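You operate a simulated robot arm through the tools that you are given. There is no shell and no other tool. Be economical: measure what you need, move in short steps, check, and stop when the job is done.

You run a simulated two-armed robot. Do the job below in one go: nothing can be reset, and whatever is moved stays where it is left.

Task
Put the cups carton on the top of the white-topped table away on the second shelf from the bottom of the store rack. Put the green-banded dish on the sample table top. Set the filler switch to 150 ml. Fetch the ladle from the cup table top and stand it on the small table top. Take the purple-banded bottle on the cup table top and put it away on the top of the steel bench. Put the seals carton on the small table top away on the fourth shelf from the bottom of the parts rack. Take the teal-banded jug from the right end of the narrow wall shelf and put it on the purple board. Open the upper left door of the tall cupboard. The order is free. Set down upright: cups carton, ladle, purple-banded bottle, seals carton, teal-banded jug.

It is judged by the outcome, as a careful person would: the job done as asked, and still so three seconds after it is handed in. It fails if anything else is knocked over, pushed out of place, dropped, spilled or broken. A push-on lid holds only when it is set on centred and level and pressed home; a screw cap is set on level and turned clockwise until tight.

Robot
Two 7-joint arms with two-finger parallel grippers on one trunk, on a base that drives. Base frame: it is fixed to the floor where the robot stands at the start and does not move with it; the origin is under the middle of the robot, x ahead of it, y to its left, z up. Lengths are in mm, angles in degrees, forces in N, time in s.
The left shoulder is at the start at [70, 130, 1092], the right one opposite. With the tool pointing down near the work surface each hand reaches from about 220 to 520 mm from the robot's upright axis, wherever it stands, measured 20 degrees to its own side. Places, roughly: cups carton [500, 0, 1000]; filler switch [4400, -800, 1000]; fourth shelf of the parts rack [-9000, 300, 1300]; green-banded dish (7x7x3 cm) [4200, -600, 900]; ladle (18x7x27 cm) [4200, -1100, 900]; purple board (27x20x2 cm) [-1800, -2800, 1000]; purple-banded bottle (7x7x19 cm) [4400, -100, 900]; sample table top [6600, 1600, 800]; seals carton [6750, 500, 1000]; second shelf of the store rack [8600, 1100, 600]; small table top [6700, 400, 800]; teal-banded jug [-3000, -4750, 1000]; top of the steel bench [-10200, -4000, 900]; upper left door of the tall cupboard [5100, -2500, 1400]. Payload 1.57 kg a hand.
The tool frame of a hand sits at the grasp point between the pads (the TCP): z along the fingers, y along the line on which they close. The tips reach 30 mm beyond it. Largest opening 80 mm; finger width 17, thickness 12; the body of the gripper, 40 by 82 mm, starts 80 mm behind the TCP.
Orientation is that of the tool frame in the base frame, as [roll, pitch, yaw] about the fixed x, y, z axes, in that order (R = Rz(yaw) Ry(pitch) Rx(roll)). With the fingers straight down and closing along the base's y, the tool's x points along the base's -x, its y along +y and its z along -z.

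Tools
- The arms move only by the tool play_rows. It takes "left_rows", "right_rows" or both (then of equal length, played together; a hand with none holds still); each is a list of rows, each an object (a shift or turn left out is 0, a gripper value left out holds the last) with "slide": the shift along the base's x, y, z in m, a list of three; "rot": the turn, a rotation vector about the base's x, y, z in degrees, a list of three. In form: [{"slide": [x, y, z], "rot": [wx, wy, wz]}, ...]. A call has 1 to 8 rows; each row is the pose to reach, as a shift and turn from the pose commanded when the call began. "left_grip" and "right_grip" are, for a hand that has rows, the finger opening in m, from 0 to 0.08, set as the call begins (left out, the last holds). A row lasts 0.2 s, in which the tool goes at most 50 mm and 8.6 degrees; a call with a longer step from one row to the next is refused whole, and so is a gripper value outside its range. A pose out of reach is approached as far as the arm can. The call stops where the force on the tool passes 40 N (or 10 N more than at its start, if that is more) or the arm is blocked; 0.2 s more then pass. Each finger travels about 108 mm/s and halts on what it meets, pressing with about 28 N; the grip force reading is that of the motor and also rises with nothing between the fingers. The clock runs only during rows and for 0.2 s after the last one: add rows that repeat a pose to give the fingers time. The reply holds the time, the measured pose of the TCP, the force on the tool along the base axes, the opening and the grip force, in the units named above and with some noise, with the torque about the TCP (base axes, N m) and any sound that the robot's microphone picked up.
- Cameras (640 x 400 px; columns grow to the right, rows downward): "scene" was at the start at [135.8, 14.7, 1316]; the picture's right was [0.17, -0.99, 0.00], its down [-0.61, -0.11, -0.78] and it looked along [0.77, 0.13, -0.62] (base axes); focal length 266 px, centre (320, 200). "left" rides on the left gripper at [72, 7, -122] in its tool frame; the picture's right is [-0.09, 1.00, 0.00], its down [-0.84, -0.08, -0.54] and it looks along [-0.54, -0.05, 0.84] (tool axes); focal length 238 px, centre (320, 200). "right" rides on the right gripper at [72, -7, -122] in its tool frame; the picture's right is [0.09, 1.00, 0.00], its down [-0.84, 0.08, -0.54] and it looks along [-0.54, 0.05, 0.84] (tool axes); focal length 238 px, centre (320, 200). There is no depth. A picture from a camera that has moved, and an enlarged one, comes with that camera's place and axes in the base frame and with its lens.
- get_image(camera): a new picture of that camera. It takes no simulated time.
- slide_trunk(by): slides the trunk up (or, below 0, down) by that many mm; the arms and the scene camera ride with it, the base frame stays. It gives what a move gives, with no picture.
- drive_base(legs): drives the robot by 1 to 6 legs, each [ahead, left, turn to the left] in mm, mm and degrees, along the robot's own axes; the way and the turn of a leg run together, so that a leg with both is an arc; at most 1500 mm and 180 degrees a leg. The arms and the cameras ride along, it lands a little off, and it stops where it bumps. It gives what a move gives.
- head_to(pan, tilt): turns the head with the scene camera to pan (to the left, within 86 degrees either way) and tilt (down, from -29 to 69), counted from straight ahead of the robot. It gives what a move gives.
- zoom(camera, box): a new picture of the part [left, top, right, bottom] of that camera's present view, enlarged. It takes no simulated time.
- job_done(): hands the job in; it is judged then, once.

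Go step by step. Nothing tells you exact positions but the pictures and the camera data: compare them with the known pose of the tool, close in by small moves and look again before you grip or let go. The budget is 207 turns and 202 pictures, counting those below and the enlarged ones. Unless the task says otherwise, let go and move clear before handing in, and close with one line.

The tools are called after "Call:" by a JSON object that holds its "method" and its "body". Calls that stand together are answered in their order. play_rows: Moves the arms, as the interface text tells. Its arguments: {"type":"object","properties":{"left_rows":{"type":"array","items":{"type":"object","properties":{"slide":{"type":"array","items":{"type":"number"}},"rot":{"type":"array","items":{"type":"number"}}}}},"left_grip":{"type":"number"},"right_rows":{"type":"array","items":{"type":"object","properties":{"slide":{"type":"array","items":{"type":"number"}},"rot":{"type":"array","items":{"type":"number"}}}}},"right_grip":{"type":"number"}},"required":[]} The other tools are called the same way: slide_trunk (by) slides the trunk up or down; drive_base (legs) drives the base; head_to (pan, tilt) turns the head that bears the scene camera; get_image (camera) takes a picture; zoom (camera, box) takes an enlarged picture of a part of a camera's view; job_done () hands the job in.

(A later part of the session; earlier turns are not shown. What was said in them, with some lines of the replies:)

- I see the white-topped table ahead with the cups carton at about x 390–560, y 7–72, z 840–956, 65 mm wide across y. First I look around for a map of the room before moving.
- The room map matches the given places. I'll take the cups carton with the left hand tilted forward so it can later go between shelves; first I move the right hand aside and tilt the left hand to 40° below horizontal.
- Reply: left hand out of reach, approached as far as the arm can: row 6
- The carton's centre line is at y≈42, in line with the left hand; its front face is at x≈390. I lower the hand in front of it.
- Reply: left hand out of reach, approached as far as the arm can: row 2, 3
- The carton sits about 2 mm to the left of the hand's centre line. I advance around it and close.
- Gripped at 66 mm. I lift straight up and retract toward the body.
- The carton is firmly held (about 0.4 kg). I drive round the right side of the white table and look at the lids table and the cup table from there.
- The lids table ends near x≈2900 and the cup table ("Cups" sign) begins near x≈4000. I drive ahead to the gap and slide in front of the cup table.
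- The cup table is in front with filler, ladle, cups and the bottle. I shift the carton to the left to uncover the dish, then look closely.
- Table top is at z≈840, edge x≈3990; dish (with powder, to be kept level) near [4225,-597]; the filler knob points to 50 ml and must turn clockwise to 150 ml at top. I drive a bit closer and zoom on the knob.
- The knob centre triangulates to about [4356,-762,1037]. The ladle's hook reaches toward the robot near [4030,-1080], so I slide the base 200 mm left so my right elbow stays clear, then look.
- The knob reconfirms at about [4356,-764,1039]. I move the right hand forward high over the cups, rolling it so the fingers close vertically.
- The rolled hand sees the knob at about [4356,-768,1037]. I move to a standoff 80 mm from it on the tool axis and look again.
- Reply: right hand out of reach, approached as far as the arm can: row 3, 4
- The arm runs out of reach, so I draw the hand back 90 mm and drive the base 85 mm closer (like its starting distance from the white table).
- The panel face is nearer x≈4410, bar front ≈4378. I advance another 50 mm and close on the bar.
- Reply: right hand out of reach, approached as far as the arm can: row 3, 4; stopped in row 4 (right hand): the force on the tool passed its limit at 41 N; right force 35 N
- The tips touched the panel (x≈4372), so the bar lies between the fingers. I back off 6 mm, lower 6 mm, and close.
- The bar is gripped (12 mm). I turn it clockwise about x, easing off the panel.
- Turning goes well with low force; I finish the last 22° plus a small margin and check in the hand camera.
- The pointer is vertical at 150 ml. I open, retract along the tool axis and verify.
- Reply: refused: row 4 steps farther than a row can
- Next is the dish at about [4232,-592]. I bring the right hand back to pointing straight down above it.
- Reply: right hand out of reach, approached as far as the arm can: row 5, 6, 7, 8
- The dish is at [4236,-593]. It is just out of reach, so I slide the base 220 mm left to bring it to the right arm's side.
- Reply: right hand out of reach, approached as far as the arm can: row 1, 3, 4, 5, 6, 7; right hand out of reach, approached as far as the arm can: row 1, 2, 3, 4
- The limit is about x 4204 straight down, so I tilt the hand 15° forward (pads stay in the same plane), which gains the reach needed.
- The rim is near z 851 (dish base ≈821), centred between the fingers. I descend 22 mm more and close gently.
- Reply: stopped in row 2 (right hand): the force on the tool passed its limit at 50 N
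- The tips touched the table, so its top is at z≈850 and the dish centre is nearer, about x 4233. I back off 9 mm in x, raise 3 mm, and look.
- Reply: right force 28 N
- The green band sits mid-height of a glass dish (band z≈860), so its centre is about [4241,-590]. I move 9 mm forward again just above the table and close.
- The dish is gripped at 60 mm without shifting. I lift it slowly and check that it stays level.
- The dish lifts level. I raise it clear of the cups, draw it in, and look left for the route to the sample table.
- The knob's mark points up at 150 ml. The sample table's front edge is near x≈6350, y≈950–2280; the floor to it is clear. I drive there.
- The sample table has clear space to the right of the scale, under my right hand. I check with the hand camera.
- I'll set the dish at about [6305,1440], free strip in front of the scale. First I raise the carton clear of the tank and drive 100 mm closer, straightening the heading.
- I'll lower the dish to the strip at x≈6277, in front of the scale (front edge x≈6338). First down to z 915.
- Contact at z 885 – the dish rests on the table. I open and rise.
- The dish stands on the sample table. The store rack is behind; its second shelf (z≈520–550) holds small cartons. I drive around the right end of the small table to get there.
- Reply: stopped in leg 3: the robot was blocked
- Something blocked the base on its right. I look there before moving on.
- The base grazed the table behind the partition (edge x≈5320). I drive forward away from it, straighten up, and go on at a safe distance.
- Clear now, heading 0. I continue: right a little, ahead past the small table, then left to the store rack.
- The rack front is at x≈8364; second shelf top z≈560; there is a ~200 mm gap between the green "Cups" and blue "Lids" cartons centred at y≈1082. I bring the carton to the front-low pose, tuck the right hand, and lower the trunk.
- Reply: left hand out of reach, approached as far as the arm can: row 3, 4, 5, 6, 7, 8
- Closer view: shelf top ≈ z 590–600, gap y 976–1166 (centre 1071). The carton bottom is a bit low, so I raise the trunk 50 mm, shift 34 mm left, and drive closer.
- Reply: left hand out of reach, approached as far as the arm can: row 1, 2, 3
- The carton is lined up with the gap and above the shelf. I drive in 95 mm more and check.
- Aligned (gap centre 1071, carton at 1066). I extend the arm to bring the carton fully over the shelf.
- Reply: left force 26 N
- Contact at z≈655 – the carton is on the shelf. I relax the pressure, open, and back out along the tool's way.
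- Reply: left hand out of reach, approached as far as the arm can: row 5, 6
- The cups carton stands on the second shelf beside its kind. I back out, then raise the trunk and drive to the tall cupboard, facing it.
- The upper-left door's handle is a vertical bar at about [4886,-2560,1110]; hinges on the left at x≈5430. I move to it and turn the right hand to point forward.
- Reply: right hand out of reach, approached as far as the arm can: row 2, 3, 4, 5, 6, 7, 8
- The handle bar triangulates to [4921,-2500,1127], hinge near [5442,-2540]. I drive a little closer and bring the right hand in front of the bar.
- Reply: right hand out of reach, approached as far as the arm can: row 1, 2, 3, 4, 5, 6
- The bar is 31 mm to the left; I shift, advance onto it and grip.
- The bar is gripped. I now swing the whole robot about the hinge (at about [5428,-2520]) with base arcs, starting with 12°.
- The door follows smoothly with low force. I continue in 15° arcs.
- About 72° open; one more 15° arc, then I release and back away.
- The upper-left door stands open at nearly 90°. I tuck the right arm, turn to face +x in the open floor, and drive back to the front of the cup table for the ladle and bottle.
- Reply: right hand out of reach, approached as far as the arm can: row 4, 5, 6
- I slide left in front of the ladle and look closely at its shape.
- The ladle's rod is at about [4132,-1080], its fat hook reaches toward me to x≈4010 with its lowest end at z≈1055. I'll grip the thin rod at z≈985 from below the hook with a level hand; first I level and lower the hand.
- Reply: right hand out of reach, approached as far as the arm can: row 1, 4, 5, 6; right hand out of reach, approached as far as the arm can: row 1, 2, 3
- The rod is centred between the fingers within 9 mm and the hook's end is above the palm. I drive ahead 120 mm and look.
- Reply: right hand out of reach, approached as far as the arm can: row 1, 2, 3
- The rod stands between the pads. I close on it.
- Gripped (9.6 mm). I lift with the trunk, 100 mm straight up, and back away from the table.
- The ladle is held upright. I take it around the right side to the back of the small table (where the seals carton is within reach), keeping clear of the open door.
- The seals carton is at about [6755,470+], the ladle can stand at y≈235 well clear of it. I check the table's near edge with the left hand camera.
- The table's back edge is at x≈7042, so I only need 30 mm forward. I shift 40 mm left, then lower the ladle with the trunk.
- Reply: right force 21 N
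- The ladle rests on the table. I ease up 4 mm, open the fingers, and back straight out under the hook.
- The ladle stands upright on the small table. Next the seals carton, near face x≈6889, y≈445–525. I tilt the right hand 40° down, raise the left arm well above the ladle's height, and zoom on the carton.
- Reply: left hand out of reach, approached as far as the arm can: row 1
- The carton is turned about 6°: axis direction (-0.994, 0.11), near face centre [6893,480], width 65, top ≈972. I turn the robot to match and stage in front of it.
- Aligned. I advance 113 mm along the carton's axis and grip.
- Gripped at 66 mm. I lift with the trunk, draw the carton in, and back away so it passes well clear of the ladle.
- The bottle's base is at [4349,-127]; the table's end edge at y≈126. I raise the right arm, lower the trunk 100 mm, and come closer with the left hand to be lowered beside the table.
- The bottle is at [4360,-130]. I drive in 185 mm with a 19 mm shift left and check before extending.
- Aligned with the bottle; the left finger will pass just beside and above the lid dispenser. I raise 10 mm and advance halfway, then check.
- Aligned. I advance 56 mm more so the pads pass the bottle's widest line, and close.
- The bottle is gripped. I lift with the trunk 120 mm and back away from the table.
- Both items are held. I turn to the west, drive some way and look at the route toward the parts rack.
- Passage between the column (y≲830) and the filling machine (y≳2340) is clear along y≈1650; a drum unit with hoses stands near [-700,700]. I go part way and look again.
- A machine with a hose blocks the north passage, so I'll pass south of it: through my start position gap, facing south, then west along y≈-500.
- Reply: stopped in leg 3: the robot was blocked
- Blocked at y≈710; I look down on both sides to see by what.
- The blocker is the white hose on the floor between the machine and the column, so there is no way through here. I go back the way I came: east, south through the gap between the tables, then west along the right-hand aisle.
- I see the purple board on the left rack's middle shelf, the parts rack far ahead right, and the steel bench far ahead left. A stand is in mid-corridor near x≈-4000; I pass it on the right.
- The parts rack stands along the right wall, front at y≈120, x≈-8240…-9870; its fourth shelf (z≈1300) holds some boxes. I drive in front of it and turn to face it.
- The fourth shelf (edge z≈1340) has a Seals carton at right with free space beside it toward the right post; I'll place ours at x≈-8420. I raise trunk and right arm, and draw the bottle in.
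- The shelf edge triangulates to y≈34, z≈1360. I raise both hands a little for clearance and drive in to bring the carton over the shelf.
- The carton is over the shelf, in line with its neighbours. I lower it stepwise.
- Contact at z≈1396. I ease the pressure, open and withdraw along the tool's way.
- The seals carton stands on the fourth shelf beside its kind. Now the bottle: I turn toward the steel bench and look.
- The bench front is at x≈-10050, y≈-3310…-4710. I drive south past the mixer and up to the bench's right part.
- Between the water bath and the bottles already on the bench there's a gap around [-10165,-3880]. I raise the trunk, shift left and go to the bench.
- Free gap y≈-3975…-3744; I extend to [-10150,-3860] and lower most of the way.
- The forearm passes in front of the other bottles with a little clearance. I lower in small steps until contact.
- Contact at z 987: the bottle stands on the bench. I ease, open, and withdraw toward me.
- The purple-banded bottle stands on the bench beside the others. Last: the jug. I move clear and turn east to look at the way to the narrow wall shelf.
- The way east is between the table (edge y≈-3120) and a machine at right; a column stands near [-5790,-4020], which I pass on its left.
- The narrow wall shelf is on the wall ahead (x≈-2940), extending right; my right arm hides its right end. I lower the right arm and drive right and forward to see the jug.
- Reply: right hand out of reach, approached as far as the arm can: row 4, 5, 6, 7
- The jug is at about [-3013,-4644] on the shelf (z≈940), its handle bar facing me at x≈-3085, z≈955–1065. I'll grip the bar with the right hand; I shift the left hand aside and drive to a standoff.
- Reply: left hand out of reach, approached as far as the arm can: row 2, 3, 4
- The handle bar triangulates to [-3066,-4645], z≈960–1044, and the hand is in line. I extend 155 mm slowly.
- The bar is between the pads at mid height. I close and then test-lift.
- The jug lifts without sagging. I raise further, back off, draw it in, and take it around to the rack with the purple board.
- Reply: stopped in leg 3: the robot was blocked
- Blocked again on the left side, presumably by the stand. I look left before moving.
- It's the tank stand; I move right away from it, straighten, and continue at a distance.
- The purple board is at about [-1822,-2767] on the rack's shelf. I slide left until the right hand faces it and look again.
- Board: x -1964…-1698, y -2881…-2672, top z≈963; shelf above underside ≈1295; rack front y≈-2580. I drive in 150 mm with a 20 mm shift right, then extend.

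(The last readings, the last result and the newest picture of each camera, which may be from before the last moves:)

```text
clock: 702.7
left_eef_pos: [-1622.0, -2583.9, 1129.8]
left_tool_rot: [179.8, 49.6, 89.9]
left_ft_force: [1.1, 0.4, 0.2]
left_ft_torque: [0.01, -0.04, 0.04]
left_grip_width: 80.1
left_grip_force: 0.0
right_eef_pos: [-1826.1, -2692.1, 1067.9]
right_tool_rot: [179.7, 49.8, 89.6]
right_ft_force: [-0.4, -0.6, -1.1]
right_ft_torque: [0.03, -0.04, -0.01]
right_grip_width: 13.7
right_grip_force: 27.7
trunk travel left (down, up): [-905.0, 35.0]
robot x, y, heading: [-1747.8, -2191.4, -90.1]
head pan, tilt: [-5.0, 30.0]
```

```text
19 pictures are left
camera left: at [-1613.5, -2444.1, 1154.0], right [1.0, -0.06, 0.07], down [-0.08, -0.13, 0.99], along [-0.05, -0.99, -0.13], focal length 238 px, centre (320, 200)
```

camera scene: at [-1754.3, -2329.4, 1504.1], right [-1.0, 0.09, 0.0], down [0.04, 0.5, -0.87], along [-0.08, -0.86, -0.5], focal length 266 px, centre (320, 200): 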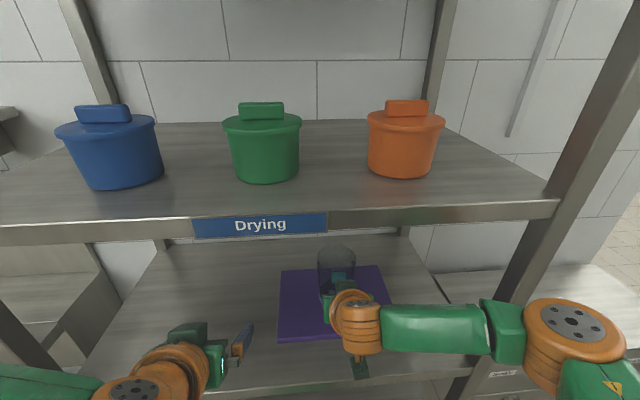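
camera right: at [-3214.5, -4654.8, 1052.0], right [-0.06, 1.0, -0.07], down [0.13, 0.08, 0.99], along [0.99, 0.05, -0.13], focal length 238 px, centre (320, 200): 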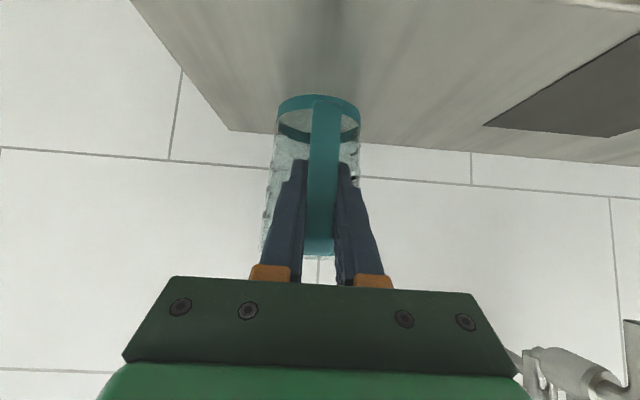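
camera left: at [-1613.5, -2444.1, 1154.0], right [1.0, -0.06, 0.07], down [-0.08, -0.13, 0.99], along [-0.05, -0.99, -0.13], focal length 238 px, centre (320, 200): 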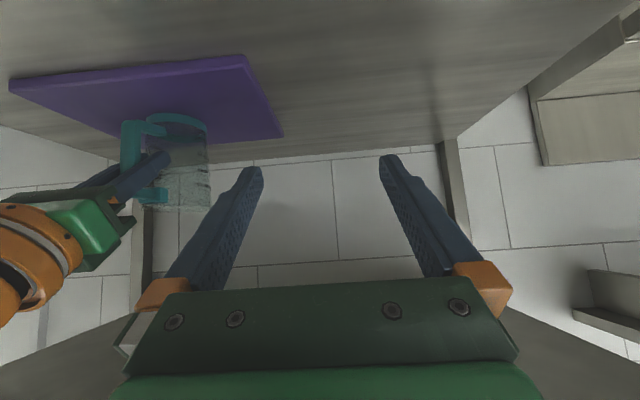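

The jug is above the board. I lower it stepwise to contact.

Call:
{"method": "play_rows", "body": {"right_rows": [{"slide": [0, 0, -0.006]}, {"slide": [0, 0, -0.012]}, {"slide": [0, 0, -0.016]}, {"slide": [0, 0, -0.018]}, {"slide": [0, 0, -0.018]}]}}

Call:
{"method": "play_rows", "body": {"right_rows": [{"slide": [0, 0, -0.003]}, {"slide": [0, 0, -0.006]}, {"slide": [0, 0, -0.008]}, {"slide": [0, 0, -0.008]}]}}

Call:
{"method": "zoom", "body": {"camera": "left", "box": [0, 40, 320, 240]}}

```text
clock: 703.9
left_eef_pos: [-1620.0, -2577.9, 1132.4]
left_tool_rot: [179.8, 50.2, 89.9]
left_ft_force: [-0.1, -0.4, 0.5]
left_ft_torque: [0.01, 0.02, -0.06]
left_grip_width: 80.3
left_grip_force: 0.1
right_eef_pos: [-1824.7, -2686.5, 1052.2]
right_tool_rot: [179.9, 50.1, 89.5]
right_ft_force: [-1.0, 4.9, 18.9]
right_ft_torque: [-0.38, 0.05, 0.03]
right_grip_width: 13.9
right_grip_force: 28.0
trunk travel left (down, up): [-905.0, 35.0]
robot x, y, heading: [-1744.0, -2192.3, -89.9]
head pan, tilt: [-5.0, 30.0]
```

```text
clock: 704.9
left_eef_pos: [-1620.7, -2578.1, 1131.8]
left_tool_rot: [-180.0, 50.1, 89.9]
left_ft_force: [-0.6, -0.6, -0.7]
left_ft_torque: [0.03, 0.0, -0.03]
left_grip_width: 80.0
left_grip_force: 0.0
right_eef_pos: [-1825.6, -2685.9, 1044.3]
right_tool_rot: [179.9, 50.3, 89.6]
right_ft_force: [0.0, 5.5, 17.9]
right_ft_torque: [-0.39, 0.08, 0.0]
right_grip_width: 13.7
right_grip_force: 27.8
trunk travel left (down, up): [-905.0, 35.0]
robot x, y, heading: [-1748.0, -2190.8, -90.0]
head pan, tilt: [-5.0, 30.0]
```

```text
2.00 times, centred on (160, 140) of left
camera zoom: at [-1612.5, -2437.1, 1155.6], right [1.0, -0.06, 0.07], down [-0.08, -0.12, 0.99], along [-0.05, -0.99, -0.12], focal length 477 px, centre (640, 320)
```

zoom: 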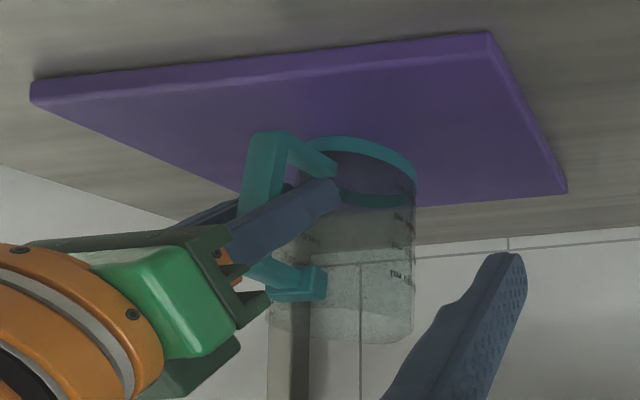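

The jug is on the board (18 N contact). I relieve the pressure by 2 mm and look before opening.

Call:
{"method": "play_rows", "body": {"right_rows": [{"slide": [0, 0, 0.002]}, {"slide": [0, 0, 0.002]}]}}

Call:
{"method": "zoom", "body": {"camera": "scene", "box": [260, 220, 420, 320]}}

```text
clock: 705.5
left_eef_pos: [-1619.9, -2580.2, 1130.8]
left_tool_rot: [-180.0, 50.0, 89.9]
left_ft_force: [-0.6, -0.6, -0.3]
left_ft_torque: [0.01, 0.02, 0.0]
left_grip_width: 79.9
left_grip_force: 0.0
right_eef_pos: [-1826.6, -2688.0, 1044.0]
right_tool_rot: [179.8, 50.0, 89.4]
right_ft_force: [0.4, 2.5, 10.2]
right_ft_torque: [-0.23, -0.01, 0.0]
right_grip_width: 13.8
right_grip_force: 27.8
trunk travel left (down, up): [-905.0, 35.0]
robot x, y, heading: [-1748.2, -2188.6, -90.1]
head pan, tilt: [-5.0, 30.0]
```

```text
4.00 times, centred on (340, 270) of scene
camera zoom: at [-1753.4, -2324.3, 1504.5], right [-1.0, 0.09, 0.0], down [0.04, 0.49, -0.87], along [-0.08, -0.86, -0.5], focal length 1065 px, centre (240, -80)
```

zoom: 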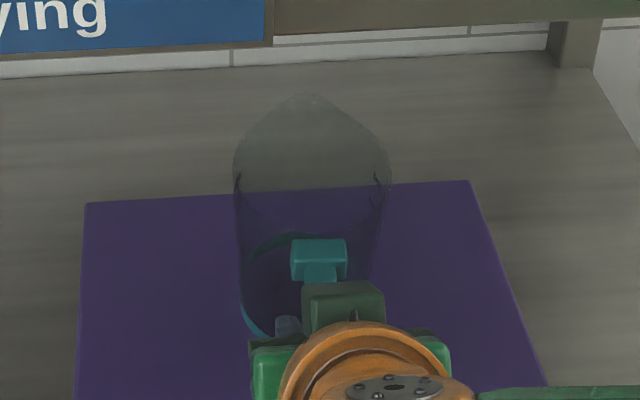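

It sits in the middle of the board. I ease 2 mm more and open, then withdraw straight back.

Call:
{"method": "play_rows", "body": {"right_rows": [{"slide": [0, 0, 0.002]}, {"slide": [0, 0, 0.002]}]}}

Call:
{"method": "play_rows", "body": {"right_rows": [{}, {}, {}], "right_grip": 0.05}}

Call:
{"method": "get_image", "body": {"camera": "right"}}

```text
clock: 706.1
left_eef_pos: [-1620.5, -2584.8, 1128.2]
left_tool_rot: [179.8, 49.7, 90.0]
left_ft_force: [-0.5, -1.1, -0.2]
left_ft_torque: [0.03, 0.0, -0.02]
left_grip_width: 80.0
left_grip_force: 0.1
right_eef_pos: [-1827.3, -2689.8, 1045.4]
right_tool_rot: [179.8, 49.7, 89.5]
right_ft_force: [0.2, 0.6, 0.1]
right_ft_torque: [0.01, -0.01, 0.0]
right_grip_width: 13.7
right_grip_force: 28.2
trunk travel left (down, up): [-905.0, 35.0]
robot x, y, heading: [-1748.5, -2187.1, -90.1]
head pan, tilt: [-5.0, 30.0]
```

```text
clock: 706.9
left_eef_pos: [-1620.2, -2584.9, 1128.7]
left_tool_rot: [179.8, 49.7, 89.9]
left_ft_force: [0.6, 0.3, -0.9]
left_ft_torque: [-0.01, 0.02, -0.05]
left_grip_width: 80.2
left_grip_force: 0.1
right_eef_pos: [-1828.2, -2692.3, 1045.4]
right_tool_rot: [179.9, 49.9, 89.4]
right_ft_force: [0.7, -0.1, 0.7]
right_ft_torque: [0.0, -0.01, 0.02]
right_grip_width: 50.0
right_grip_force: 0.1
trunk travel left (down, up): [-905.0, 35.0]
robot x, y, heading: [-1748.5, -2190.7, -90.0]
head pan, tilt: [-5.0, 30.0]
```

```text
16 pictures are left
camera right: at [-1833.0, -2552.9, 1070.5], right [1.0, 0.05, -0.07], down [0.08, -0.13, 0.99], along [0.04, -0.99, -0.13], focal length 238 px, centre (320, 200)
```

right: 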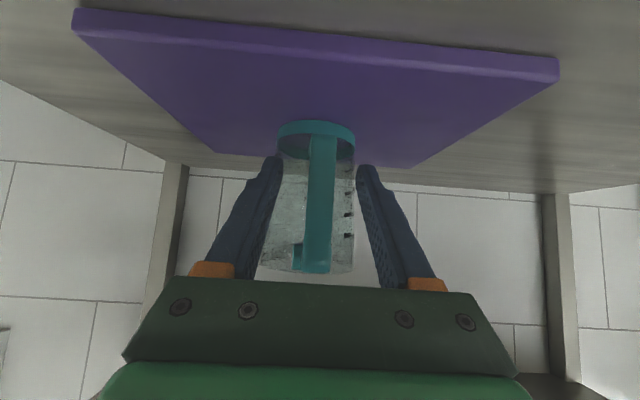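

The jug stands upright on the board, released. I back straight out and take a final look.

Call:
{"method": "drive_base", "body": {"legs": [[-350, 0, 0]]}}

Call:
{"method": "get_image", "body": {"camera": "scene"}}

```text
clock: 709.1
left_eef_pos: [-1622.6, -2244.4, 1128.2]
left_tool_rot: [179.9, 49.6, 89.6]
left_ft_force: [-0.6, -0.6, -1.0]
left_ft_torque: [0.01, 0.03, -0.01]
left_grip_width: 79.8
left_grip_force: 0.0
right_eef_pos: [-1827.9, -2350.2, 1044.5]
right_tool_rot: [179.9, 49.6, 89.1]
right_ft_force: [0.6, 0.7, -1.0]
right_ft_torque: [0.0, 0.01, 0.0]
right_grip_width: 50.1
right_grip_force: 0.1
trunk travel left (down, up): [-905.0, 35.0]
robot x, y, heading: [-1745.9, -1842.6, -90.4]
head pan, tilt: [-5.0, 30.0]
```

```text
15 pictures are left
camera scene: at [-1754.2, -1988.7, 1503.7], right [-1.0, 0.09, 0.0], down [0.05, 0.5, -0.86], along [-0.08, -0.86, -0.5], focal length 266 px, centre (320, 200)
```

scene: 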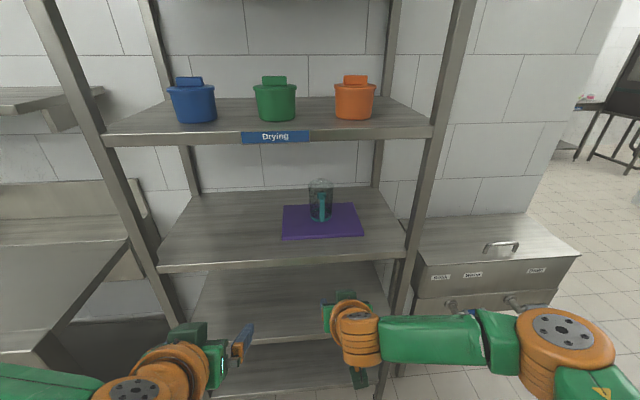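

All eight tasks look done in the pictures, and both hands are empty and clear, so I'm handing the job in.

Call:
{"method": "job_done", "body": {}}

```text
The job is handed in.
```

I did all eight tasks and handed the job in; both hands were empty and clear at the end. The base was blocked three times: near the table behind the partition, at the white floor hose, and near the tank stand. I saw nothing knocked over afterwards, but I didn't check those spots for small shifts.
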